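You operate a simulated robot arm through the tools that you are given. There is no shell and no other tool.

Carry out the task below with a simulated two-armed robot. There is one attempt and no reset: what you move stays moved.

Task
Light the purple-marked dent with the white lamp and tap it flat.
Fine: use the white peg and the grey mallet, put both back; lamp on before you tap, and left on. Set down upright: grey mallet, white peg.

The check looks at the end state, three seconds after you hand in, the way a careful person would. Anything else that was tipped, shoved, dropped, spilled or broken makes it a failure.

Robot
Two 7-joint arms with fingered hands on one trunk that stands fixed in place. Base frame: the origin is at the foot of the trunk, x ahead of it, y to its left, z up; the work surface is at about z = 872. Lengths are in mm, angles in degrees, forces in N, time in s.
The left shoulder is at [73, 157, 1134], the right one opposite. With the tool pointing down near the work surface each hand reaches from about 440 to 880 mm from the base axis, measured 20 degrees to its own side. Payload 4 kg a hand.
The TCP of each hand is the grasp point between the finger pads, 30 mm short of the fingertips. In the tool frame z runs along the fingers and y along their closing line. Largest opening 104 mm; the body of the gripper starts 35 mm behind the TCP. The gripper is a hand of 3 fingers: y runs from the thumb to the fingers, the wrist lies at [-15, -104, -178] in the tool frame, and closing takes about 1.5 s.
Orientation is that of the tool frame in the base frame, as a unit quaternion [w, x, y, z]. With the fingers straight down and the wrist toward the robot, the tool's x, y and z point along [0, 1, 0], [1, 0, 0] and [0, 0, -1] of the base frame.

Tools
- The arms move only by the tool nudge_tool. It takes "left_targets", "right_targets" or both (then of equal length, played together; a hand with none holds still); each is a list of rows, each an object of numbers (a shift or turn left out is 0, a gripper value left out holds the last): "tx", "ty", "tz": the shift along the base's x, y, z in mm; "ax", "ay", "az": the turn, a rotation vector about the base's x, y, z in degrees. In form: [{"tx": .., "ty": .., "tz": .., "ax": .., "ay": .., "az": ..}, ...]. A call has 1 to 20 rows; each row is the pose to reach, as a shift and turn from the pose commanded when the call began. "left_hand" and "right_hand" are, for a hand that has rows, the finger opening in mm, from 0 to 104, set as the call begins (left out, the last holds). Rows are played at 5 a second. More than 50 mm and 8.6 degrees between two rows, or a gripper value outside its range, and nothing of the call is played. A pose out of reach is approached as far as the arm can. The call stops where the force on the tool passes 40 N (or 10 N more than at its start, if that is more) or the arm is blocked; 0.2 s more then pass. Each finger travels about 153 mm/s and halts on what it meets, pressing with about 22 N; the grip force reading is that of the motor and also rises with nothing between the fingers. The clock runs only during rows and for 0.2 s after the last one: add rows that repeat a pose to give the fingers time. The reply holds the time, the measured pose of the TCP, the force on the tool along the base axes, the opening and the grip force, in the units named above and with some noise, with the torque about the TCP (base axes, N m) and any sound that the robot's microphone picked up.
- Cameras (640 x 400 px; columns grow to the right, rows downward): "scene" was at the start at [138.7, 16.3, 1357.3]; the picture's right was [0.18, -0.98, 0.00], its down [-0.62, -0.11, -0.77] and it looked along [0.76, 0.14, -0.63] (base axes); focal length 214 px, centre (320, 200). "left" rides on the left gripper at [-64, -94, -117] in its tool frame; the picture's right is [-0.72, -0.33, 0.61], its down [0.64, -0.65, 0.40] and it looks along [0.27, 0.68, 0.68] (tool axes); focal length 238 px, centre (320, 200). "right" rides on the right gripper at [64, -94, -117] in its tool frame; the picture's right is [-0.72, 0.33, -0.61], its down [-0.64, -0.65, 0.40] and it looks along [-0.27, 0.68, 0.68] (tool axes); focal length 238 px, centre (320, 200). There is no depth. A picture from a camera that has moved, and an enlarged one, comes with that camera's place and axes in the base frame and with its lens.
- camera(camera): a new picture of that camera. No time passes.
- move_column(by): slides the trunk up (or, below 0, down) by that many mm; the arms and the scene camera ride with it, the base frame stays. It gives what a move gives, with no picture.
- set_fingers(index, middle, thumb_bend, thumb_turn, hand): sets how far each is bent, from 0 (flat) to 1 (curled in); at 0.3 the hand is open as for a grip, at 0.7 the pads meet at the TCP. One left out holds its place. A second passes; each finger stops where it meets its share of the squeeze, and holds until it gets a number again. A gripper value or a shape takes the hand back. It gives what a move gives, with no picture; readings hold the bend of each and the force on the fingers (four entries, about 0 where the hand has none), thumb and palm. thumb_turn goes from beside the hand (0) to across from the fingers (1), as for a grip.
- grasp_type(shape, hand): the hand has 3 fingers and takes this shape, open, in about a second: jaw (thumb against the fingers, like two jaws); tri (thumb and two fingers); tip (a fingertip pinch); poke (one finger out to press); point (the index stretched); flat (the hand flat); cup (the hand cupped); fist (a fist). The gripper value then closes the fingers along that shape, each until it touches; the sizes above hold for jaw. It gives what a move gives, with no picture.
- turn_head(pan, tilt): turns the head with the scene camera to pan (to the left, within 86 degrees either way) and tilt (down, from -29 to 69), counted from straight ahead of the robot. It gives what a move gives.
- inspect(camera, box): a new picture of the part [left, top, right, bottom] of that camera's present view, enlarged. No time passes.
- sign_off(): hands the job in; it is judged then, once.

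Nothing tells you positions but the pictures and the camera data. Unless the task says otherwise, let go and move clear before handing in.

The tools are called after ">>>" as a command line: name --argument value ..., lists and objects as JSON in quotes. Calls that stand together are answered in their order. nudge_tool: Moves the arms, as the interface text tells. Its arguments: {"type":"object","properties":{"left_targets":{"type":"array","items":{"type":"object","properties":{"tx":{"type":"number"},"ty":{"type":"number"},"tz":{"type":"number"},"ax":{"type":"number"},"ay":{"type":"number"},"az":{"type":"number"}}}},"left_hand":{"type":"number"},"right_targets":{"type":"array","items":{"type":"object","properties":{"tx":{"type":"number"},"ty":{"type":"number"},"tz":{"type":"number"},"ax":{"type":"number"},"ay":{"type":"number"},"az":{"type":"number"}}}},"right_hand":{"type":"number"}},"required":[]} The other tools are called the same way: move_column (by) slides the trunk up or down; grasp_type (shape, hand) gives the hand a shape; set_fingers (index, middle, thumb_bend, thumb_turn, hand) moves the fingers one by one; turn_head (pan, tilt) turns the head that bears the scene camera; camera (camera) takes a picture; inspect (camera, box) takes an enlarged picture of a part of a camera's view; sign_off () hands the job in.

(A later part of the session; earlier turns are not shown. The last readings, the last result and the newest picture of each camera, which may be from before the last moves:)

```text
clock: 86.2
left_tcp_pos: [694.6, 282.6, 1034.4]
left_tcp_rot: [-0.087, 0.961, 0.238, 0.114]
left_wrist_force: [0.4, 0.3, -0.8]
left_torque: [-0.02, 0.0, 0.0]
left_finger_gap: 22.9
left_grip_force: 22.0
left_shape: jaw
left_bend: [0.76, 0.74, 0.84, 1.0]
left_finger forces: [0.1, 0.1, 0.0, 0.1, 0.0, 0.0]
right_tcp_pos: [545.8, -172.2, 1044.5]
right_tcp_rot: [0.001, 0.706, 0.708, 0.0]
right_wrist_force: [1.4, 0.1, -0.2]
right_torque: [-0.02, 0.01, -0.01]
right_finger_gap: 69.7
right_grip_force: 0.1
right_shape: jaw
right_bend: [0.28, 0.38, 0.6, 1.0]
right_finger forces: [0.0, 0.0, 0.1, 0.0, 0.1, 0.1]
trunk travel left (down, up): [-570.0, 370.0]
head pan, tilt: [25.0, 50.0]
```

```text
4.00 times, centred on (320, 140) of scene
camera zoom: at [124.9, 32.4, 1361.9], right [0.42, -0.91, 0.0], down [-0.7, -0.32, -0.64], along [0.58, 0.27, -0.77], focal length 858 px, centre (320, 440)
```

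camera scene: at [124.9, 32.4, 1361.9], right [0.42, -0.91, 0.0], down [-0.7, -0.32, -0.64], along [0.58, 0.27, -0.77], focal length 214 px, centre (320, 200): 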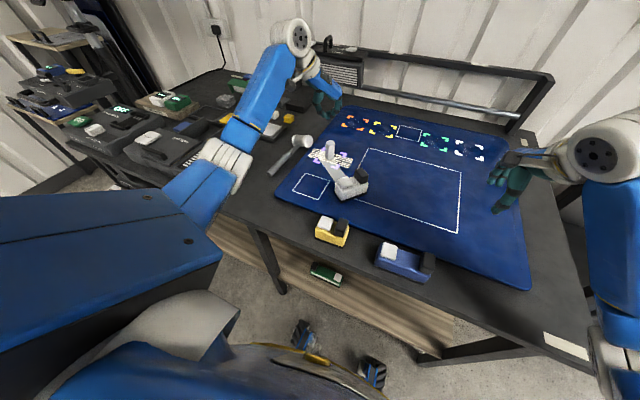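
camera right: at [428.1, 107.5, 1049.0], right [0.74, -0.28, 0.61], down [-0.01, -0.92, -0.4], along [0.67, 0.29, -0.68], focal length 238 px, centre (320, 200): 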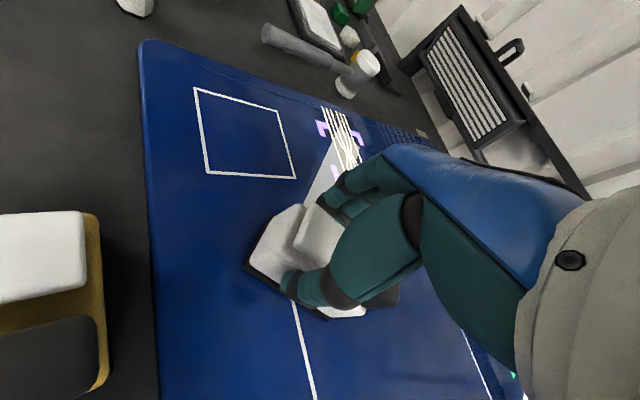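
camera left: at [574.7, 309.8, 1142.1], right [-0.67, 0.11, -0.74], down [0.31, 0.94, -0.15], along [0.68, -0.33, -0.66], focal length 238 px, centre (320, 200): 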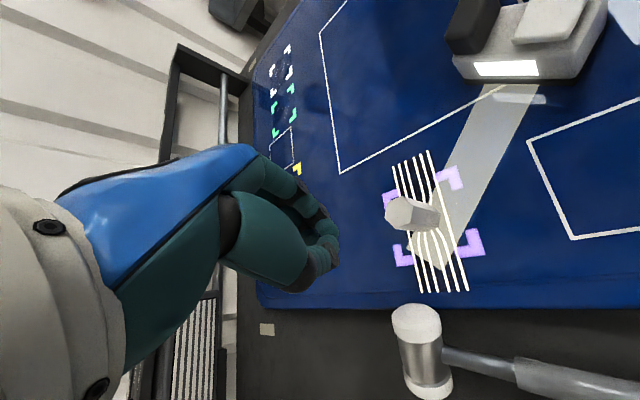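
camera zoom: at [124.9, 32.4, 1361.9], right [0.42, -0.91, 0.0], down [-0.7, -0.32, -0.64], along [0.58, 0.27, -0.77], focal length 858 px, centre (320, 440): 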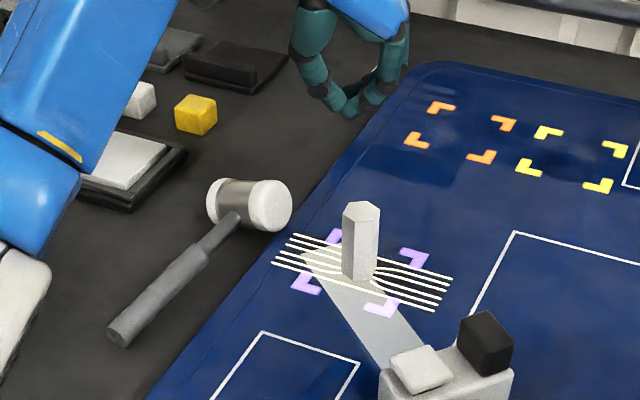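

The mallet slipped out and fell; it now lies on its side near its old place, and nothing else seems touched. I'll move the left hand to look closely at it before re-gripping it more securely.

>>> nudge_tool --left_targets '[{"tx": -7, "ty": 13, "az": 7, "ax": -2.1, "ay": 0.4}, {"tx": -14, "ty": 26, "az": 14, "ax": -4.2, "ay": 0.8}, {"tx": -21, "ty": 39, "az": 21, "ax": -6.3, "ay": 1.2}, {"tx": -28, "ty": 52, "az": 28, "ax": -8.4, "ay": 1.5}, {"tx": -35, "ty": 65, "az": 35, "ax": -10.5, "ay": 1.9}, {"tx": -42, "ty": 78, "az": 42, "ax": -12.6, "ay": 2.3}, {"tx": -49, "ty": 91, "az": 49, "ax": -14.7, "ay": 2.7}, {"tx": -54, "ty": 102, "az": 56.3, "ax": -16.9, "ay": 3.1}, {"tx": -54, "ty": 102, "tz": -30, "az": 56.3, "ax": -16.9, "ay": 3.1}, {"tx": -54, "ty": 102, "tz": -30, "az": 56.3, "ax": -16.9, "ay": 3.1}]' --left_hand 90

>>> camera --camera "left"

>>> inspect --camera "scene" --box '[260, 110, 360, 190]'

```text
clock: 88.4
left_tcp_pos: [640.1, 385.5, 1004.9]
left_tcp_rot: [-0.001, 0.74, 0.673, 0.0]
left_wrist_force: [0.1, -0.7, 0.7]
left_torque: [-0.02, 0.01, 0.01]
left_finger_gap: 90.0
left_grip_force: 0.0
left_shape: jaw
left_bend: [0.28, 0.33, 0.42, 0.98]
left_finger forces: [0.0, 0.1, 0.0, 0.0, 0.0, 0.0]
right_tcp_pos: [544.6, -173.2, 1045.1]
right_tcp_rot: [0.001, 0.707, 0.707, 0.0]
right_wrist_force: [0.5, 0.2, -0.2]
right_torque: [-0.01, 0.03, 0.0]
right_finger_gap: 69.6
right_grip_force: 0.1
right_shape: jaw
right_bend: [0.28, 0.38, 0.6, 1.0]
right_finger forces: [0.0, 0.0, 0.1, 0.0, 0.0, 0.0]
trunk travel left (down, up): [-570.0, 370.0]
head pan, tilt: [25.0, 50.0]
```

```text
taken
camera left: at [540.6, 329.2, 1124.0], right [-0.39, -0.68, -0.61], down [-0.59, 0.7, -0.4], along [0.71, 0.2, -0.68], focal length 238 px, centre (320, 200)
```

left: 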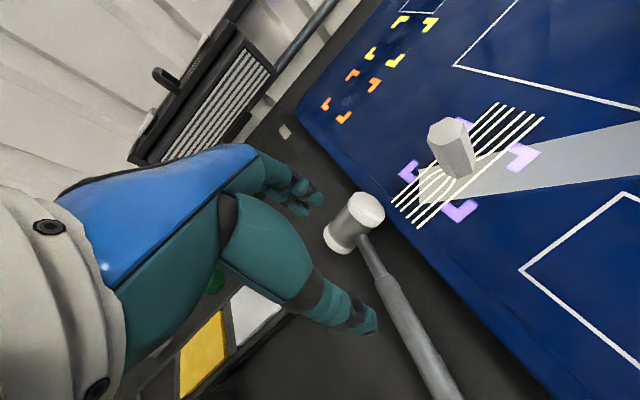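

```text
5.00 times, centred on (310, 150) of scene
camera zoom: at [124.4, 32.9, 1361.9], right [0.42, -0.91, 0.0], down [-0.7, -0.32, -0.64], along [0.58, 0.27, -0.77], focal length 1072 px, centre (370, 450)
```

zoom: 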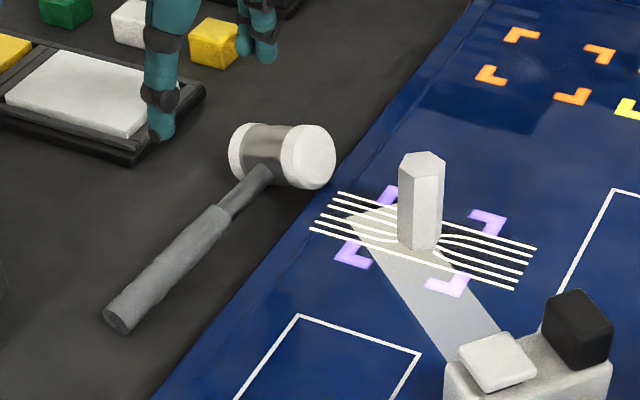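

The mallet lies flat with its head at about (727, 387), axis along y. I'll grip the head near its right end with the hand leaning 20°, so that rolling the hand 90° afterwards stands it on its face.

>>> nudge_tool --left_targets '[{"tx": 20, "ty": -5, "ax": 5, "ay": -0.5}, {"tx": 40, "ty": -10, "tz": -10, "ax": 10, "ay": -1}, {"tx": 60, "ty": -15, "tz": -25, "ax": 15, "ay": -1.4}, {"tx": 86, "ty": -20, "tz": -45, "ax": 19.9, "ay": -1.9}, {"tx": 86, "ty": -20, "tz": -60, "ax": 19.9, "ay": -1.9}, {"tx": 86, "ty": -20, "tz": -60, "ax": 19.9, "ay": -1.9}]'

>>> camera --camera "left"

>>> inspect --camera "scene" --box '[260, 110, 360, 190]'

```text
clock: 89.8
left_tcp_pos: [725.1, 364.6, 945.7]
left_tcp_rot: [-0.119, 0.728, 0.662, 0.13]
left_wrist_force: [0.1, -0.2, -1.0]
left_torque: [0.01, 0.01, -0.02]
left_finger_gap: 89.7
left_grip_force: 0.1
left_shape: jaw
left_bend: [0.28, 0.33, 0.42, 0.98]
left_finger forces: [0.1, 0.1, 0.0, 0.0, 0.0, 0.1]
right_tcp_pos: [545.1, -171.1, 1045.1]
right_tcp_rot: [0.001, 0.706, 0.708, 0.0]
right_wrist_force: [-0.7, 0.8, -0.2]
right_torque: [-0.02, -0.01, -0.01]
right_finger_gap: 69.7
right_grip_force: 0.1
right_shape: jaw
right_bend: [0.28, 0.38, 0.6, 1.0]
right_finger forces: [0.0, 0.0, 0.0, 0.0, 0.0, 0.0]
trunk travel left (down, up): [-570.0, 370.0]
head pan, tilt: [25.0, 50.0]
```

```text
taken
camera left: at [622.3, 272.9, 1035.5], right [-0.37, -0.43, -0.82], down [-0.58, 0.8, -0.16], along [0.73, 0.42, -0.54], focal length 238 px, centre (320, 200)
```

left: 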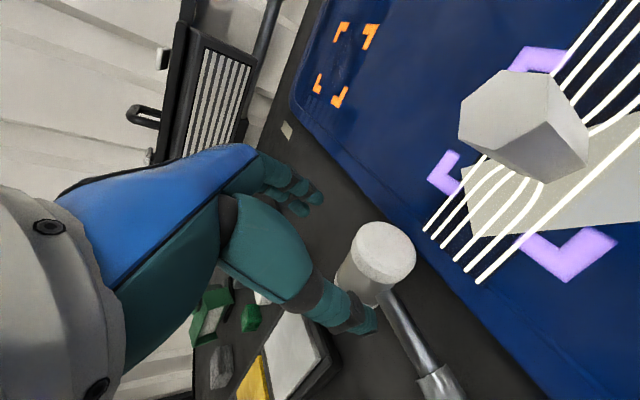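

```text
5.00 times, centred on (310, 150) of scene
camera zoom: at [124.3, 32.9, 1361.9], right [0.42, -0.91, 0.0], down [-0.7, -0.32, -0.64], along [0.58, 0.27, -0.77], focal length 1072 px, centre (370, 450)
```

zoom: 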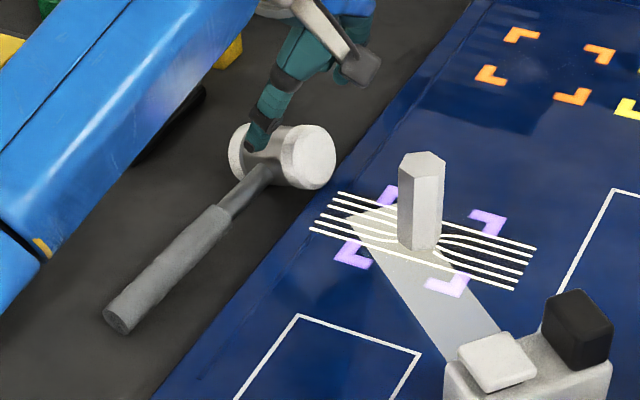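

>>> nudge_tool --left_targets '[{"tx": -4, "ty": 14}, {"tx": -4, "ty": 14, "tz": -15}, {"tx": -4, "ty": 14, "tz": -30}, {"tx": -4, "ty": 14, "tz": -30}]'

>>> camera --camera "left"

>>> inspect --camera "scene" --box '[270, 110, 350, 170]'

```text
clock: 90.8
left_tcp_pos: [720.3, 378.2, 916.3]
left_tcp_rot: [-0.118, 0.729, 0.662, 0.129]
left_wrist_force: [-0.2, -0.8, 0.6]
left_torque: [0.03, -0.04, -0.02]
left_finger_gap: 89.7
left_grip_force: 0.0
left_shape: jaw
left_bend: [0.28, 0.33, 0.42, 0.98]
left_finger forces: [0.0, 0.0, 0.0, 0.1, 0.0, 0.1]
right_tcp_pos: [544.8, -173.0, 1044.7]
right_tcp_rot: [0.001, 0.707, 0.708, -0.001]
right_wrist_force: [0.2, 0.7, 1.0]
right_torque: [-0.04, -0.01, 0.04]
right_finger_gap: 69.7
right_grip_force: 0.1
right_shape: jaw
right_bend: [0.28, 0.38, 0.6, 1.0]
right_finger forces: [0.0, 0.0, 0.0, 0.0, 0.0, 0.1]
trunk travel left (down, up): [-570.0, 370.0]
head pan, tilt: [25.0, 50.0]
```

```text
taken
camera left: at [618.3, 286.7, 1004.7], right [-0.37, -0.43, -0.82], down [-0.58, 0.8, -0.16], along [0.73, 0.42, -0.54], focal length 238 px, centre (320, 200)
```

left: 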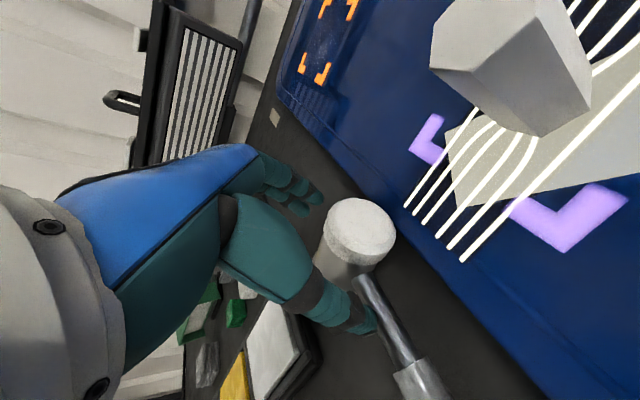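

```text
6.67 times, centred on (310, 140) of scene
camera zoom: at [124.3, 32.5, 1361.9], right [0.42, -0.91, 0.0], down [-0.7, -0.32, -0.64], along [0.58, 0.27, -0.77], focal length 1430 px, centre (387, 600)
```

zoom: 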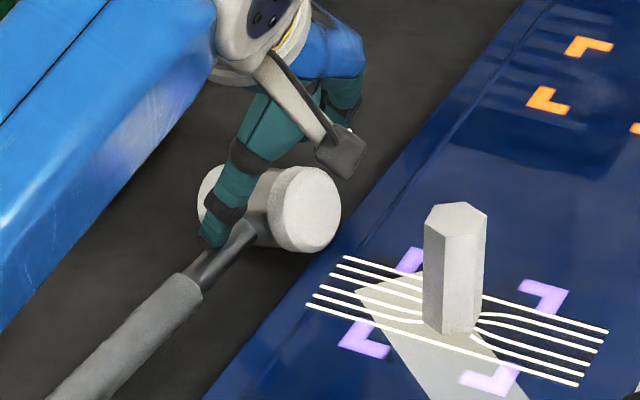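

>>> nudge_tool --left_targets '[{"tx": 4, "ty": -6}, {"tx": 4, "ty": -6, "tz": -12}, {"tx": 4, "ty": -6, "tz": -22}, {"tx": 4, "ty": -6, "tz": -29}, {"tx": 4, "ty": -6, "tz": -29}]'

>>> camera --camera "left"

>>> inspect --camera "scene" --box '[270, 110, 350, 170]'

```text
clock: 92.0
left_tcp_pos: [727.2, 380.4, 882.1]
left_tcp_rot: [-0.119, 0.728, 0.663, 0.125]
left_wrist_force: [1.0, -0.7, -0.2]
left_torque: [-0.03, 0.04, 0.03]
left_finger_gap: 89.9
left_grip_force: 0.0
left_shape: jaw
left_bend: [0.27, 0.33, 0.42, 0.98]
left_finger forces: [0.1, 0.0, 0.1, 0.1, 1.0, 0.0]
right_tcp_pos: [548.4, -167.6, 1043.7]
right_tcp_rot: [0.001, 0.706, 0.708, -0.003]
right_wrist_force: [-0.5, 1.6, 0.2]
right_torque: [-0.04, 0.0, -0.03]
right_finger_gap: 69.6
right_grip_force: 0.0
right_shape: jaw
right_bend: [0.28, 0.38, 0.6, 1.0]
right_finger forces: [0.0, 0.1, 0.0, 0.1, 0.2, 0.0]
trunk travel left (down, up): [-570.0, 370.0]
head pan, tilt: [25.0, 50.0]
```

```text
taken
camera left: at [624.5, 287.3, 971.5], right [-0.38, -0.44, -0.82], down [-0.58, 0.8, -0.16], along [0.72, 0.42, -0.55], focal length 238 px, centre (320, 200)
```

left: 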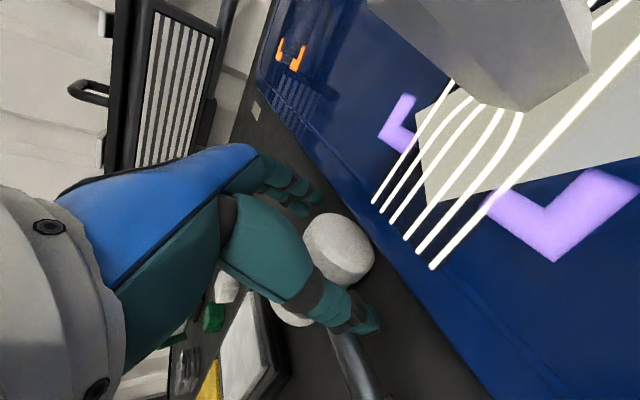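

```text
6.67 times, centred on (310, 140) of scene
camera zoom: at [127.3, 39.3, 1361.0], right [0.42, -0.91, 0.0], down [-0.7, -0.33, -0.64], along [0.58, 0.27, -0.77], focal length 1430 px, centre (387, 600)
```

zoom: 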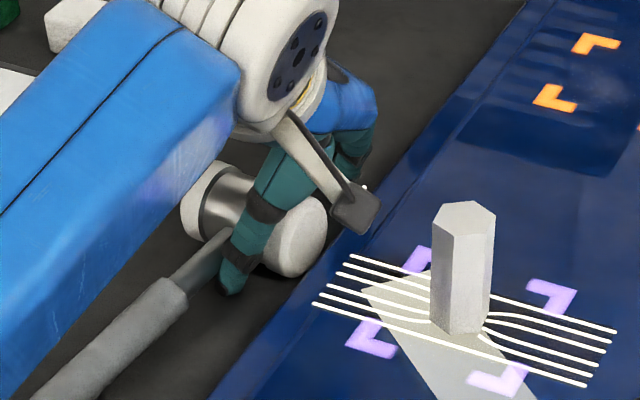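

The arm seems to be pushing on something upstream (the trunk sways). I back up at once and look around.

>>> nudge_tool --left_targets '[{"tx": -2, "ty": 3, "tz": 15}, {"tx": -4, "ty": 6, "tz": 30}, {"tx": -4, "ty": 6, "tz": 60}]'

>>> camera --camera "scene"

>>> camera --camera "left"

>>> inspect --camera "scene" --box '[120, 60, 320, 240]'

```text
clock: 92.8
left_tcp_pos: [721.0, 381.9, 948.2]
left_tcp_rot: [-0.116, 0.728, 0.663, 0.128]
left_wrist_force: [-0.9, 0.1, 0.2]
left_torque: [-0.02, -0.01, 0.0]
left_finger_gap: 90.1
left_grip_force: 0.0
left_shape: jaw
left_bend: [0.27, 0.33, 0.42, 0.98]
left_finger forces: [0.1, 0.0, 0.1, 0.0, 0.1, 0.0]
right_tcp_pos: [545.2, -170.1, 1046.2]
right_tcp_rot: [0.001, 0.706, 0.709, -0.002]
right_wrist_force: [-0.9, 1.0, 0.1]
right_torque: [0.02, 0.01, 0.02]
right_finger_gap: 69.4
right_grip_force: 0.1
right_shape: jaw
right_bend: [0.28, 0.38, 0.6, 1.0]
right_finger forces: [0.0, 0.0, 0.1, 0.0, 0.1, 0.0]
trunk travel left (down, up): [-570.0, 370.0]
head pan, tilt: [25.0, 50.0]
```

```text
taken
camera scene: at [124.0, 35.3, 1361.9], right [0.42, -0.91, 0.0], down [-0.7, -0.33, -0.64], along [0.58, 0.27, -0.77], focal length 214 px, centre (320, 200)
```

scene: 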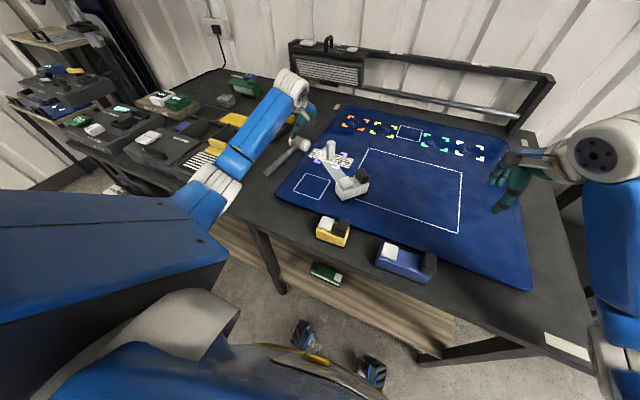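

```text
taken
camera left: at [618.3, 290.6, 1036.6], right [-0.37, -0.43, -0.82], down [-0.58, 0.8, -0.16], along [0.73, 0.42, -0.55], focal length 238 px, centre (320, 200)
```

left: 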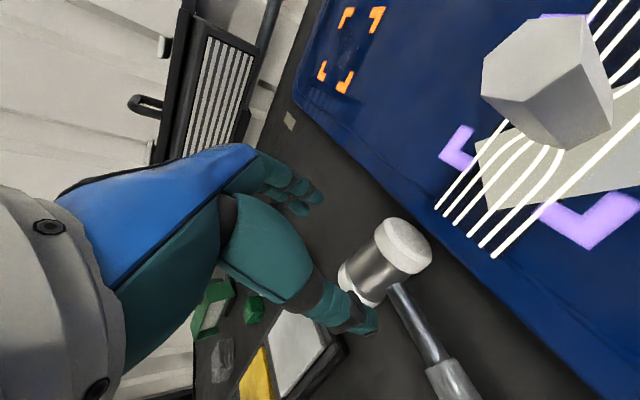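

```text
2.22 times, centred on (220, 150) of scene
camera zoom: at [124.0, 35.3, 1361.9], right [0.42, -0.91, 0.0], down [-0.7, -0.33, -0.64], along [0.58, 0.27, -0.77], focal length 477 px, centre (542, 311)
```

zoom: 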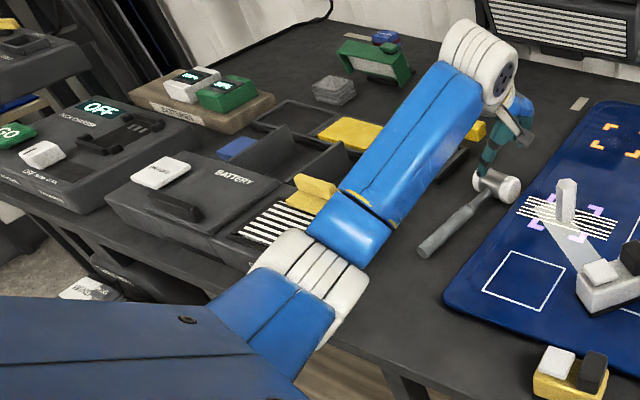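

The elbow was getting too low near the bench edge. I raise the trunk 120 mm so the elbow clears, then re-approach.

>>> move_column --by 120

>>> nudge_tool --left_targets '[{"tx": 2, "ty": -4, "tz": -40}, {"tx": 3, "ty": -9, "tz": -80}, {"tx": 3, "ty": -9, "tz": -120}, {"tx": 3, "ty": -9, "tz": -140}, {"tx": 3, "ty": -9, "tz": -140}]'

>>> camera --camera "left"

>>> camera --camera "scene"

>>> inspect --camera "scene" --box '[240, 100, 360, 200]'

```text
clock: 94.3
left_tcp_pos: [721.1, 380.2, 1065.6]
left_tcp_rot: [-0.118, 0.728, 0.663, 0.129]
left_wrist_force: [0.1, -0.3, -0.8]
left_torque: [0.0, -0.03, -0.02]
left_finger_gap: 89.9
left_grip_force: 0.1
left_shape: jaw
left_bend: [0.27, 0.33, 0.42, 0.98]
left_finger forces: [0.0, 0.1, 0.0, 0.1, 0.0, 0.0]
right_tcp_pos: [545.2, -171.9, 1164.0]
right_tcp_rot: [0.0, 0.707, 0.707, -0.002]
right_wrist_force: [-0.7, -0.4, 0.3]
right_torque: [0.0, 0.03, -0.01]
right_finger_gap: 70.0
right_grip_force: 0.1
right_shape: jaw
right_bend: [0.28, 0.38, 0.6, 1.0]
right_finger forces: [0.0, 0.1, 0.0, 0.1, 0.0, 0.0]
trunk travel left (down, up): [-690.0, 250.0]
head pan, tilt: [25.0, 50.0]
```

```text
clock: 95.5
left_tcp_pos: [723.7, 370.3, 927.0]
left_tcp_rot: [-0.117, 0.728, 0.663, 0.13]
left_wrist_force: [-0.1, -0.5, -0.1]
left_torque: [-0.02, -0.02, 0.01]
left_finger_gap: 89.8
left_grip_force: 0.0
left_shape: jaw
left_bend: [0.27, 0.33, 0.42, 0.98]
left_finger forces: [0.1, 0.0, 0.0, 0.0, 0.0, 0.1]
right_tcp_pos: [545.7, -173.8, 1165.4]
right_tcp_rot: [0.0, 0.707, 0.707, 0.0]
right_wrist_force: [0.2, 0.4, 0.1]
right_torque: [0.0, 0.01, -0.01]
right_finger_gap: 69.5
right_grip_force: 0.0
right_shape: jaw
right_bend: [0.28, 0.38, 0.6, 1.0]
right_finger forces: [0.0, 0.1, 0.1, 0.0, 0.0, 0.0]
trunk travel left (down, up): [-690.0, 250.0]
head pan, tilt: [25.0, 50.0]
```

```text
taken
camera left: at [621.5, 278.8, 1015.6], right [-0.37, -0.43, -0.82], down [-0.58, 0.8, -0.16], along [0.73, 0.42, -0.54], focal length 238 px, centre (320, 200)
```

left: 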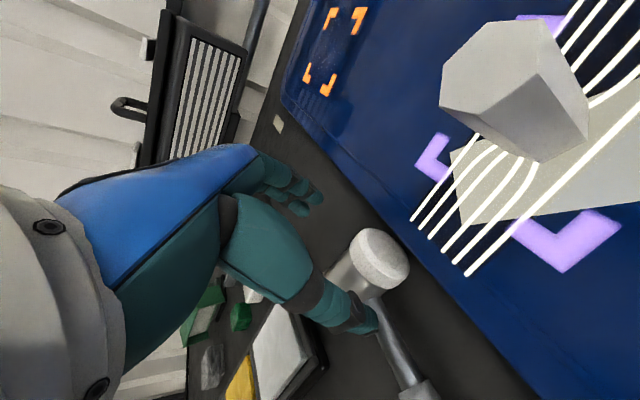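

```text
taken
camera scene: at [125.0, 32.4, 1481.9], right [0.42, -0.91, 0.0], down [-0.7, -0.32, -0.64], along [0.58, 0.27, -0.77], focal length 214 px, centre (320, 200)
```

scene: 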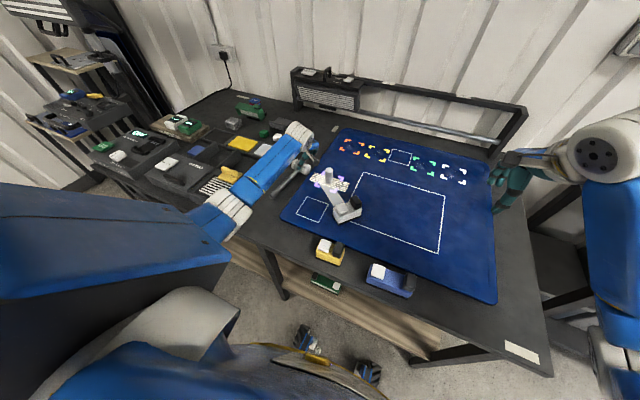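

```text
4.00 times, centred on (300, 150) of scene
camera zoom: at [125.0, 32.4, 1481.9], right [0.42, -0.91, 0.0], down [-0.7, -0.32, -0.64], along [0.58, 0.27, -0.77], focal length 858 px, centre (400, 400)
```

zoom: 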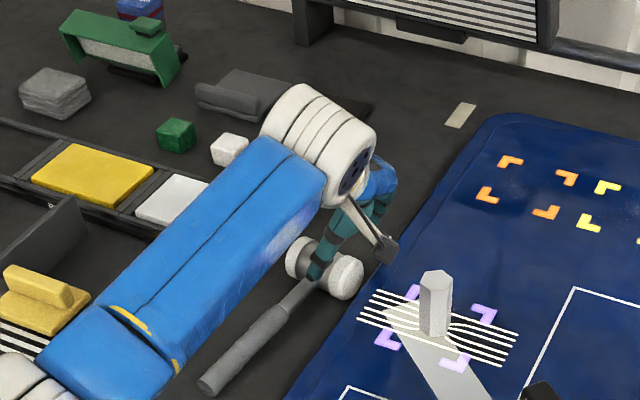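

>>> nudge_tool --left_targets '[{"tx": -7, "ty": 1, "az": -1.5}, {"tx": -14, "ty": 2, "tz": -8, "az": -3}, {"tx": -14, "ty": 2, "tz": -15, "az": -3}, {"tx": -14, "ty": 2, "tz": -15, "az": -3}]'

>>> camera --camera "left"

>>> inspect --camera "scene" --box '[280, 110, 340, 170]'

```text
clock: 96.5
left_tcp_pos: [710.5, 372.9, 913.2]
left_tcp_rot: [-0.114, 0.745, 0.644, 0.131]
left_wrist_force: [0.1, -0.9, 0.9]
left_torque: [0.03, -0.01, 0.01]
left_finger_gap: 90.1
left_grip_force: 0.1
left_shape: jaw
left_bend: [0.27, 0.33, 0.42, 0.98]
left_finger forces: [0.1, 0.0, 0.0, 0.0, 0.1, 0.0]
right_tcp_pos: [546.6, -173.4, 1165.3]
right_tcp_rot: [0.0, 0.706, 0.708, 0.0]
right_wrist_force: [-0.2, 0.0, -0.4]
right_torque: [0.0, -0.02, 0.0]
right_finger_gap: 69.6
right_grip_force: 0.0
right_shape: jaw
right_bend: [0.28, 0.38, 0.6, 1.0]
right_finger forces: [0.1, 0.1, 0.0, 0.1, 0.1, 0.1]
trunk travel left (down, up): [-690.0, 250.0]
head pan, tilt: [25.0, 50.0]
```

```text
taken
camera left: at [603.7, 286.6, 1001.7], right [-0.39, -0.41, -0.82], down [-0.54, 0.83, -0.16], along [0.75, 0.38, -0.54], focal length 238 px, centre (320, 200)
```

left: 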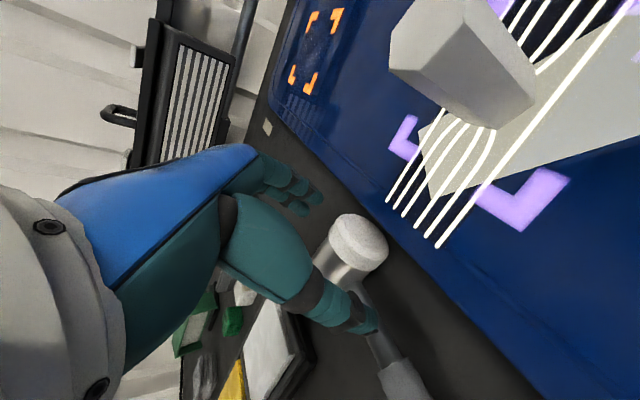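

```text
6.67 times, centred on (310, 140) of scene
camera zoom: at [125.0, 32.3, 1481.9], right [0.42, -0.91, 0.0], down [-0.7, -0.32, -0.64], along [0.58, 0.27, -0.77], focal length 1430 px, centre (387, 600)
```

zoom: 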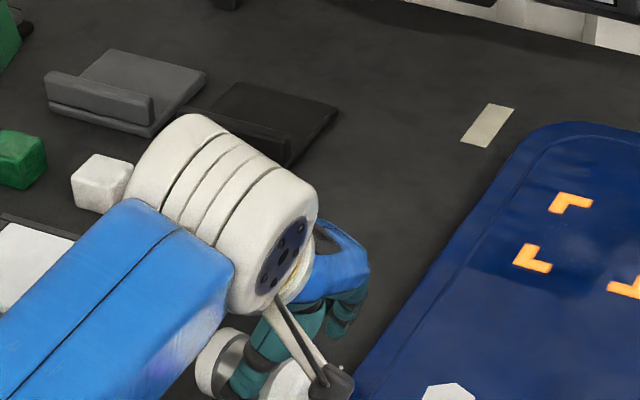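

>>> nudge_tool --left_targets '[{"ty": 6}, {"ty": 6, "tz": -12}, {"ty": 6, "tz": -22}, {"ty": 6, "tz": -27}, {"ty": 6, "tz": -27}]'

>>> camera --camera "left"

>>> inspect --camera "scene" --box '[270, 120, 350, 190]'

```text
clock: 97.7
left_tcp_pos: [709.1, 379.7, 884.1]
left_tcp_rot: [-0.114, 0.745, 0.644, 0.132]
left_wrist_force: [-0.4, -1.3, 0.2]
left_torque: [0.01, -0.02, 0.03]
left_finger_gap: 89.7
left_grip_force: 0.1
left_shape: jaw
left_bend: [0.27, 0.33, 0.42, 0.98]
left_finger forces: [0.0, 0.0, 0.1, 0.0, 0.7, 0.0]
right_tcp_pos: [545.5, -172.4, 1165.4]
right_tcp_rot: [0.0, 0.707, 0.707, 0.0]
right_wrist_force: [0.2, 0.3, 0.2]
right_torque: [0.0, -0.02, 0.01]
right_finger_gap: 69.6
right_grip_force: 0.1
right_shape: jaw
right_bend: [0.28, 0.38, 0.6, 1.0]
right_finger forces: [0.0, 0.0, 0.0, 0.0, 0.0, 0.0]
trunk travel left (down, up): [-690.0, 250.0]
head pan, tilt: [25.0, 50.0]
```

```text
taken
camera left: at [602.6, 292.6, 973.9], right [-0.39, -0.41, -0.82], down [-0.54, 0.83, -0.16], along [0.75, 0.38, -0.55], focal length 238 px, centre (320, 200)
```

left: 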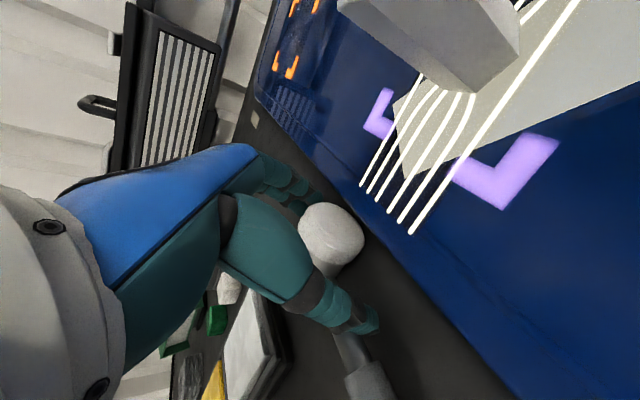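

```text
5.71 times, centred on (310, 155) of scene
camera zoom: at [124.7, 32.6, 1481.9], right [0.42, -0.91, 0.0], down [-0.7, -0.32, -0.64], along [0.58, 0.27, -0.77], focal length 1226 px, centre (377, 457)
```

zoom: 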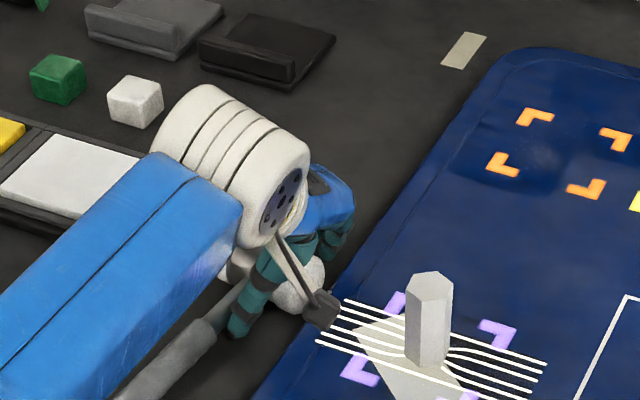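

The thumb is beside the neck, fingers on the far side. Closing.

>>> nudge_tool --left_targets '[{"tz": 0}, {"tz": 0}, {"tz": 0}, {"tz": 0}, {"tz": 0}, {"tz": 0}, {"tz": 0}, {"tz": 0}]' --left_hand 20

>>> camera --camera "left"

>>> inspect --camera "scene" --box '[270, 120, 350, 190]'

```text
clock: 99.5
left_tcp_pos: [710.1, 379.6, 885.0]
left_tcp_rot: [-0.114, 0.746, 0.643, 0.131]
left_wrist_force: [-0.5, 0.9, 0.4]
left_torque: [-0.05, -0.03, 0.02]
left_finger_gap: 37.1
left_grip_force: 21.8
left_shape: jaw
left_bend: [0.74, 0.48, 0.74, 1.0]
left_finger forces: [12.4, 6.3, 0.0, 0.0, 18.4, 0.1]
right_tcp_pos: [545.7, -172.2, 1165.3]
right_tcp_rot: [0.0, 0.706, 0.708, -0.001]
right_wrist_force: [-0.4, 0.5, -0.7]
right_torque: [0.0, -0.03, 0.02]
right_finger_gap: 69.7
right_grip_force: 0.0
right_shape: jaw
right_bend: [0.28, 0.38, 0.6, 1.0]
right_finger forces: [0.0, 0.0, 0.0, 0.1, 0.1, 0.1]
trunk travel left (down, up): [-690.0, 250.0]
head pan, tilt: [25.0, 50.0]
```

```text
taken
camera left: at [603.1, 293.0, 973.6], right [-0.39, -0.41, -0.82], down [-0.54, 0.83, -0.16], along [0.75, 0.38, -0.55], focal length 238 px, centre (320, 200)
```

left: 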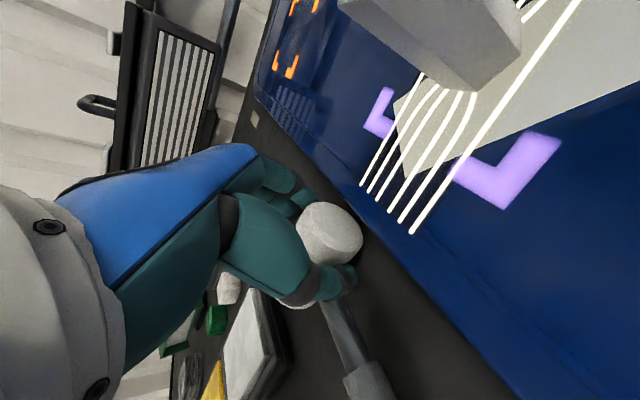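

```text
5.71 times, centred on (310, 155) of scene
camera zoom: at [125.6, 33.0, 1481.8], right [0.42, -0.91, 0.0], down [-0.7, -0.32, -0.64], along [0.58, 0.27, -0.77], focal length 1226 px, centre (377, 457)
```

zoom: 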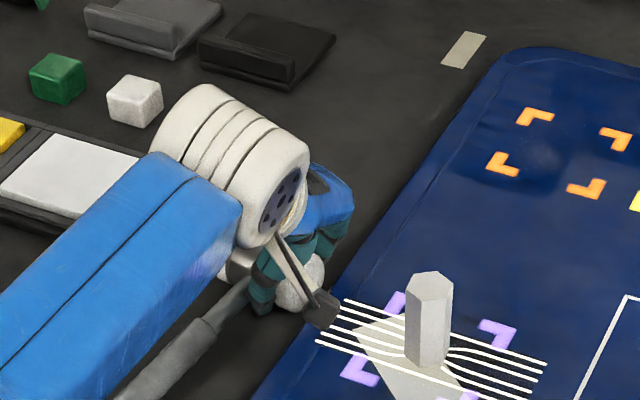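

Good grip on the head (12/6/18 N). Lift slowly.

>>> nudge_tool --left_targets '[{"tz": 4}, {"tz": 10}, {"tz": 20}, {"tz": 35}, {"tz": 35}]'

>>> camera --camera "left"

>>> inspect --camera "scene" --box '[250, 110, 350, 200]'

```text
clock: 100.7
left_tcp_pos: [710.6, 379.8, 920.6]
left_tcp_rot: [-0.115, 0.746, 0.643, 0.132]
left_wrist_force: [0.5, 0.6, -3.0]
left_torque: [-0.05, -0.03, 0.0]
left_finger_gap: 36.9
left_grip_force: 22.2
left_shape: jaw
left_bend: [0.74, 0.48, 0.74, 1.0]
left_finger forces: [12.3, 6.7, 0.0, 0.1, 18.4, 0.0]
right_tcp_pos: [545.7, -172.3, 1164.6]
right_tcp_rot: [0.001, 0.707, 0.708, -0.001]
right_wrist_force: [-0.1, -0.2, -0.1]
right_torque: [-0.01, -0.01, 0.03]
right_finger_gap: 69.9
right_grip_force: 0.0
right_shape: jaw
right_bend: [0.28, 0.38, 0.6, 1.0]
right_finger forces: [0.0, 0.1, 0.0, 0.0, 0.1, 0.1]
trunk travel left (down, up): [-690.0, 250.0]
head pan, tilt: [25.0, 50.0]
```

```text
taken
camera left: at [602.9, 293.3, 1009.5], right [-0.39, -0.41, -0.82], down [-0.54, 0.83, -0.16], along [0.75, 0.38, -0.55], focal length 238 px, centre (320, 200)
```

left: 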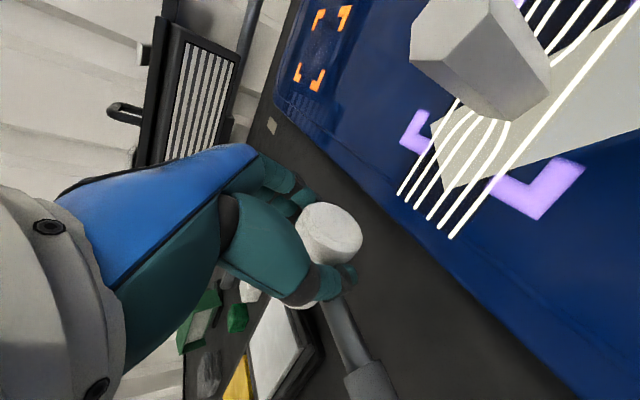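

```text
4.44 times, centred on (300, 155) of scene
camera zoom: at [125.9, 33.1, 1481.8], right [0.42, -0.91, 0.0], down [-0.7, -0.32, -0.64], along [0.58, 0.27, -0.77], focal length 953 px, centre (409, 400)
```

zoom: 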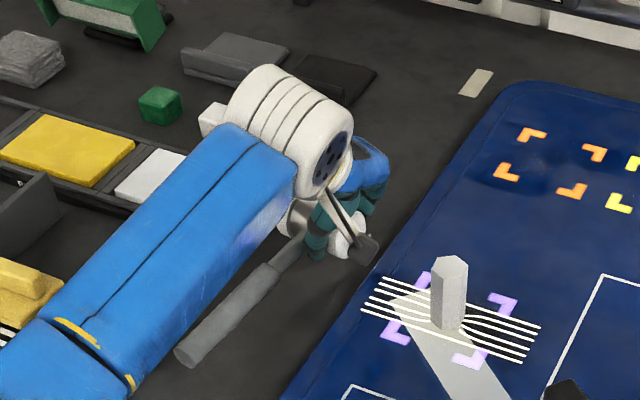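

The mallet lifts rigidly this time. I raise it and roll the hand 90° (fingers then pointing right) so the head becomes vertical, moving towards the peg.

>>> nudge_tool --left_targets '[{"tz": 35}, {"tz": 70}, {"tz": 105}, {"tz": 130}, {"tx": -2, "ty": -5, "tz": 130, "ax": -8.1, "ay": 1.21}, {"tx": -4, "ty": -10, "tz": 130, "ax": -16.2, "ay": 2.42}, {"tx": -6, "ty": -15, "tz": 130, "ax": -24.3, "ay": 3.63}, {"tx": -8, "ty": -20, "tz": 130, "ax": -32.4, "ay": 4.84}, {"tx": -10, "ty": -25, "tz": 130, "ax": -40.5, "ay": 6.05}, {"tx": -10, "ty": -30, "tz": 130, "ax": -48.6, "ay": 7.25}, {"tx": -10, "ty": -35, "tz": 130, "ax": -56.7, "ay": 8.46}, {"tx": -10, "ty": -40, "tz": 130, "ax": -64.8, "ay": 9.67}, {"tx": -10, "ty": -45, "tz": 130, "ax": -72.9, "ay": 10.9}, {"tx": -10, "ty": -50, "tz": 130, "ax": -81, "ay": 12.1}, {"tx": -10, "ty": -55, "tz": 130, "ax": -89.1, "ay": 13.3}, {"tx": -10, "ty": -55, "tz": 130, "ax": -89.1, "ay": 13.3}]'

>>> camera --camera "scene"

>>> inspect --camera "scene" --box '[250, 90, 370, 190]'

>>> camera --camera "left"

```text
clock: 104.1
left_tcp_pos: [701.3, 324.4, 1050.1]
left_tcp_rot: [0.374, 0.62, 0.535, -0.435]
left_wrist_force: [-0.4, 0.4, -3.3]
left_torque: [0.01, -0.02, -0.02]
left_finger_gap: 36.8
left_grip_force: 21.6
left_shape: jaw
left_bend: [0.74, 0.48, 0.74, 1.0]
left_finger forces: [11.9, 7.7, 0.0, 0.0, 18.4, 0.1]
right_tcp_pos: [546.3, -172.3, 1164.2]
right_tcp_rot: [0.0, 0.706, 0.708, 0.0]
right_wrist_force: [0.2, 0.6, -0.6]
right_torque: [-0.01, 0.0, 0.0]
right_finger_gap: 69.5
right_grip_force: 0.0
right_shape: jaw
right_bend: [0.28, 0.38, 0.6, 1.0]
right_finger forces: [0.0, 0.0, 0.0, 0.0, 0.0, 0.0]
trunk travel left (down, up): [-690.0, 250.0]
head pan, tilt: [25.0, 50.0]
```

```text
taken
camera scene: at [125.9, 33.3, 1481.8], right [0.42, -0.91, 0.0], down [-0.7, -0.32, -0.64], along [0.58, 0.27, -0.77], focal length 214 px, centre (320, 200)
```

scene: 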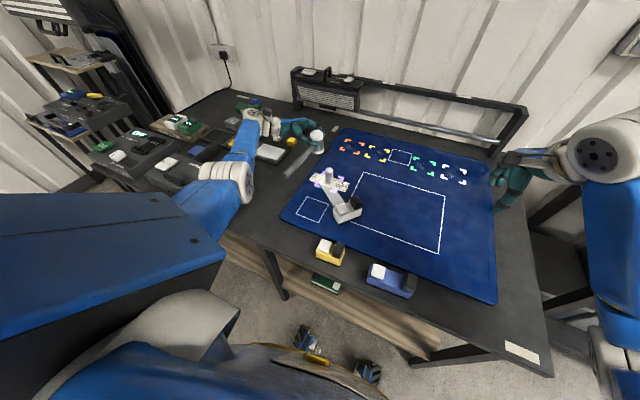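

```text
4.00 times, centred on (310, 140) of scene
camera zoom: at [125.9, 33.3, 1481.8], right [0.42, -0.91, 0.0], down [-0.7, -0.32, -0.64], along [0.58, 0.27, -0.77], focal length 858 px, centre (360, 440)
```

zoom: 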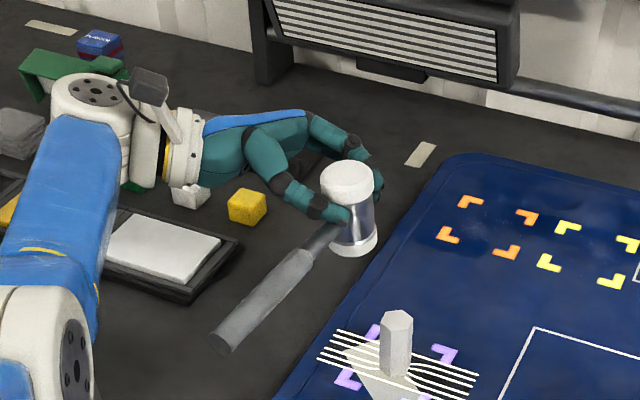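

```text
taken
camera left: at [622.4, 425.3, 1150.9], right [-0.44, -0.76, 0.47], down [-0.67, -0.06, -0.74], along [0.6, -0.64, -0.48], focal length 238 px, centre (320, 200)
```

left: 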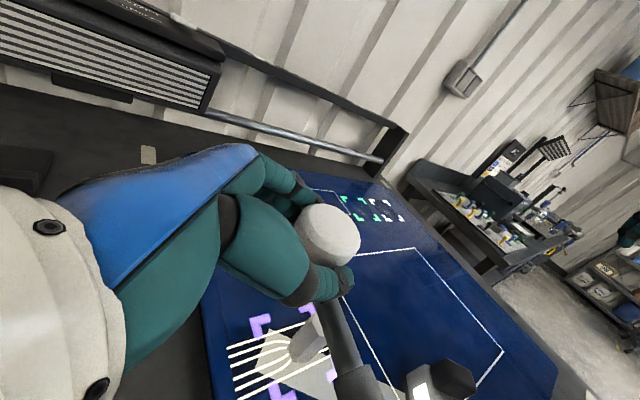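

The mallet is now upright, handle horizontal, held solidly from the side. I trim a small tilt and move the head over the peg.

>>> nudge_tool --left_targets '[{"tx": -4, "ty": -12, "ax": 2.5, "ay": -0.4}, {"tx": -8, "ty": -24, "ax": 5, "ay": -0.8}, {"tx": -12, "ty": -36, "ax": 5, "ay": -0.8}, {"tx": -17, "ty": -48, "ax": 5, "ay": -0.8}, {"tx": -21, "ty": -58, "tz": -10, "ax": 5, "ay": -0.8}, {"tx": -21, "ty": -58, "tz": -20, "ax": 5, "ay": -0.8}, {"tx": -21, "ty": -58, "tz": -20, "ax": 5, "ay": -0.8}]'

>>> inspect --camera "scene" --box '[280, 110, 380, 200]'

>>> camera --camera "left"

>>> camera --camera "right"

```text
clock: 105.7
left_tcp_pos: [680.5, 267.3, 1030.5]
left_tcp_rot: [0.35, 0.638, 0.552, -0.407]
left_wrist_force: [-0.7, 0.1, -2.5]
left_torque: [0.05, -0.02, 0.0]
left_finger_gap: 36.6
left_grip_force: 21.7
left_shape: jaw
left_bend: [0.74, 0.48, 0.74, 1.0]
left_finger forces: [11.9, 7.9, 0.1, 0.0, 18.4, 0.1]
right_tcp_pos: [544.4, -171.7, 1164.3]
right_tcp_rot: [0.0, 0.707, 0.707, 0.001]
right_wrist_force: [0.0, 0.3, 0.1]
right_torque: [-0.01, -0.01, 0.01]
right_finger_gap: 69.6
right_grip_force: 0.1
right_shape: jaw
right_bend: [0.28, 0.38, 0.6, 1.0]
right_finger forces: [0.0, 0.0, 0.0, 0.1, 0.1, 0.1]
trunk travel left (down, up): [-690.0, 250.0]
head pan, tilt: [25.0, 50.0]
```

```text
4.44 times, centred on (330, 155) of scene
camera zoom: at [125.9, 33.0, 1481.8], right [0.42, -0.91, 0.0], down [-0.7, -0.32, -0.64], along [0.58, 0.27, -0.77], focal length 953 px, centre (276, 400)
```

zoom: 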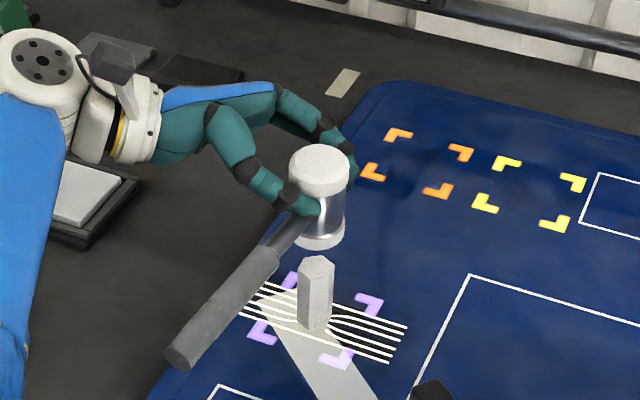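

```text
taken
camera left: at [599.8, 357.5, 1138.9], right [-0.45, -0.8, 0.39], down [-0.66, 0.0, -0.75], along [0.6, -0.6, -0.53], focal length 238 px, centre (320, 200)
```

left: 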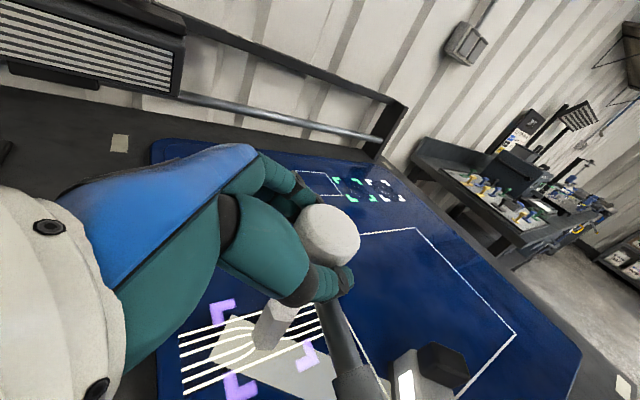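

```text
taken
camera right: at [451.2, -110.0, 1280.9], right [0.33, -0.72, 0.61], down [-0.65, -0.64, -0.4], along [0.68, -0.27, -0.68], focal length 238 px, centre (320, 200)
```

right: 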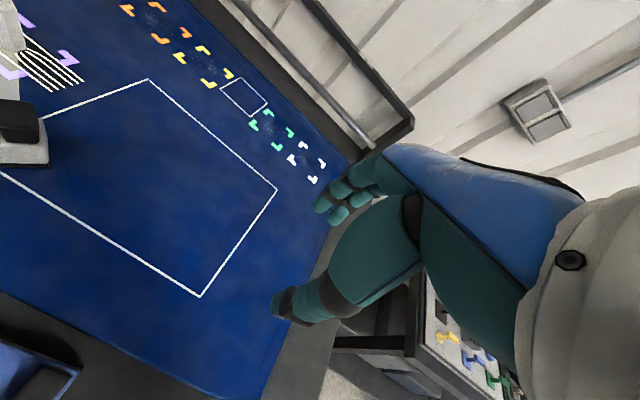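

Head is nearly over the peg; I correct by (+2, +6) and lower gently to find contact first.

>>> nudge_tool --left_targets '[{"tx": 2, "ty": 6}, {"tx": 2, "ty": 6, "tz": -15}, {"tx": 2, "ty": 6, "tz": -30}, {"tx": 2, "ty": 6, "tz": -34}, {"tx": 2, "ty": 6, "tz": -34}]'

>>> inspect --camera "scene" --box '[300, 130, 360, 190]'

>>> camera --camera "left"

```text
clock: 106.9
left_tcp_pos: [682.4, 272.5, 998.0]
left_tcp_rot: [0.351, 0.639, 0.551, -0.406]
left_wrist_force: [0.4, 0.1, 3.8]
left_torque: [-0.1, -0.02, -0.01]
left_finger_gap: 37.3
left_grip_force: 22.1
left_shape: jaw
left_bend: [0.74, 0.48, 0.74, 1.0]
left_finger forces: [13.3, 6.8, 0.0, 0.0, 17.6, 0.1]
right_tcp_pos: [545.3, -173.2, 1165.3]
right_tcp_rot: [0.0, 0.707, 0.708, 0.0]
right_wrist_force: [0.5, 1.5, 0.1]
right_torque: [-0.01, 0.01, 0.01]
right_finger_gap: 69.7
right_grip_force: 0.1
right_shape: jaw
right_bend: [0.28, 0.38, 0.6, 1.0]
right_finger forces: [0.0, 0.0, 0.0, 0.0, 0.0, 0.0]
trunk travel left (down, up): [-690.0, 250.0]
head pan, tilt: [25.0, 50.0]
```

```text
6.67 times, centred on (330, 160) of scene
camera zoom: at [124.2, 32.2, 1482.1], right [0.42, -0.91, 0.0], down [-0.7, -0.32, -0.64], along [0.58, 0.27, -0.77], focal length 1430 px, centre (253, 467)
```

zoom: 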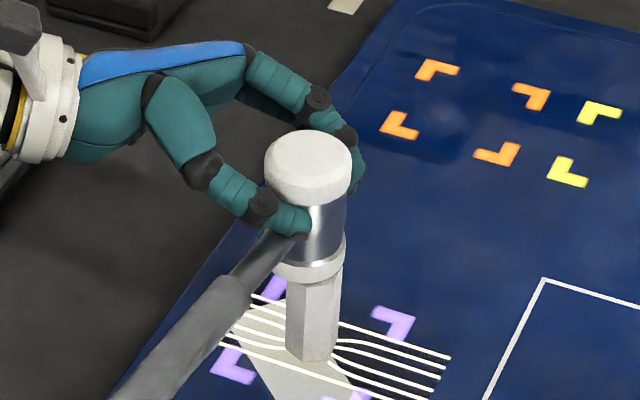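

```text
taken
camera left: at [600.1, 362.9, 1106.5], right [-0.45, -0.8, 0.39], down [-0.66, 0.0, -0.75], along [0.6, -0.6, -0.53], focal length 238 px, centre (320, 200)
```

left: 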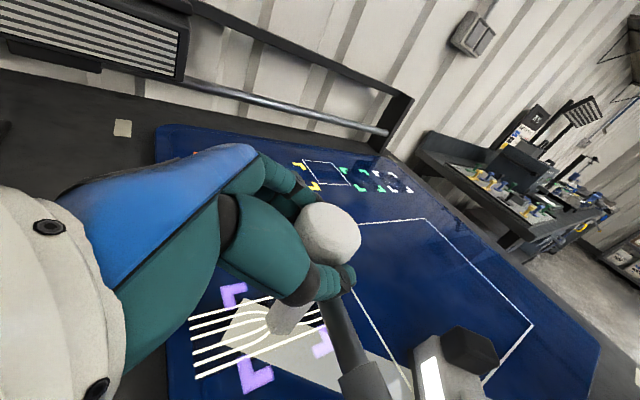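

The mallet face rests flat on the peg (about 6 N). Now I lift it 35 mm and tap down briskly, then rise again.

>>> nudge_tool --left_targets '[{"tz": 18}, {"tz": 36}, {"tz": 36}, {"tz": -3}, {"tz": 20}, {"tz": 36}, {"tz": 36}]'

>>> inspect --camera "scene" --box '[300, 130, 360, 190]'

```text
clock: 108.5
left_tcp_pos: [682.6, 272.6, 1032.8]
left_tcp_rot: [0.35, 0.639, 0.551, -0.407]
left_wrist_force: [0.0, 0.1, -3.1]
left_torque: [0.03, -0.05, 0.0]
left_finger_gap: 36.9
left_grip_force: 22.1
left_shape: jaw
left_bend: [0.74, 0.48, 0.74, 1.0]
left_finger forces: [11.7, 7.9, 0.1, 0.0, 18.5, 0.0]
right_tcp_pos: [545.6, -173.0, 1165.4]
right_tcp_rot: [0.0, 0.706, 0.708, -0.001]
right_wrist_force: [0.2, -0.5, -1.2]
right_torque: [0.01, 0.01, -0.01]
right_finger_gap: 69.7
right_grip_force: 0.1
right_shape: jaw
right_bend: [0.28, 0.38, 0.6, 1.0]
right_finger forces: [0.0, 0.1, 0.1, 0.0, 0.1, 0.0]
trunk travel left (down, up): [-690.0, 250.0]
head pan, tilt: [25.0, 50.0]
```

```text
6.67 times, centred on (330, 160) of scene
camera zoom: at [126.4, 32.8, 1481.7], right [0.42, -0.91, 0.0], down [-0.7, -0.32, -0.64], along [0.58, 0.27, -0.77], focal length 1430 px, centre (253, 467)
```

zoom: 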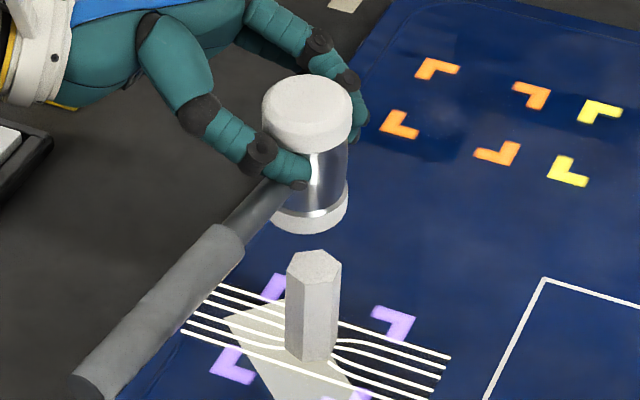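

No sound and the stripes still pinch, so the tap was too light. A firmer one.

>>> nudge_tool --left_targets '[{"tz": 8}, {"tz": 8}, {"tz": -40}, {"tz": -44}, {"tz": -20}, {"tz": 0}, {"tz": 0}]'

>>> inspect --camera "scene" --box '[300, 130, 360, 190]'

```text
clock: 110.1
left_tcp_pos: [681.6, 272.2, 1032.2]
left_tcp_rot: [0.35, 0.639, 0.551, -0.407]
left_wrist_force: [0.1, -0.3, -2.4]
left_torque: [0.04, -0.07, 0.0]
left_finger_gap: 36.9
left_grip_force: 21.9
left_shape: jaw
left_bend: [0.74, 0.48, 0.75, 1.0]
left_finger forces: [11.9, 7.9, 0.0, 0.1, 19.1, 0.0]
right_tcp_pos: [545.1, -172.1, 1164.9]
right_tcp_rot: [0.0, 0.707, 0.707, -0.001]
right_wrist_force: [0.0, -0.9, 0.1]
right_torque: [0.01, 0.0, 0.02]
right_finger_gap: 69.8
right_grip_force: 0.0
right_shape: jaw
right_bend: [0.28, 0.38, 0.6, 1.0]
right_finger forces: [0.0, 0.0, 0.0, 0.1, 0.1, 0.0]
trunk travel left (down, up): [-690.0, 250.0]
head pan, tilt: [25.0, 50.0]
```

```text
6.67 times, centred on (330, 160) of scene
camera zoom: at [124.5, 32.7, 1481.9], right [0.42, -0.91, 0.0], down [-0.7, -0.32, -0.64], along [0.58, 0.27, -0.77], focal length 1430 px, centre (253, 467)
```

zoom: 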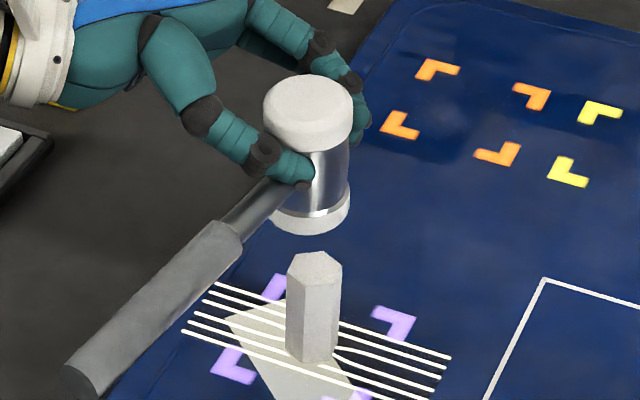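

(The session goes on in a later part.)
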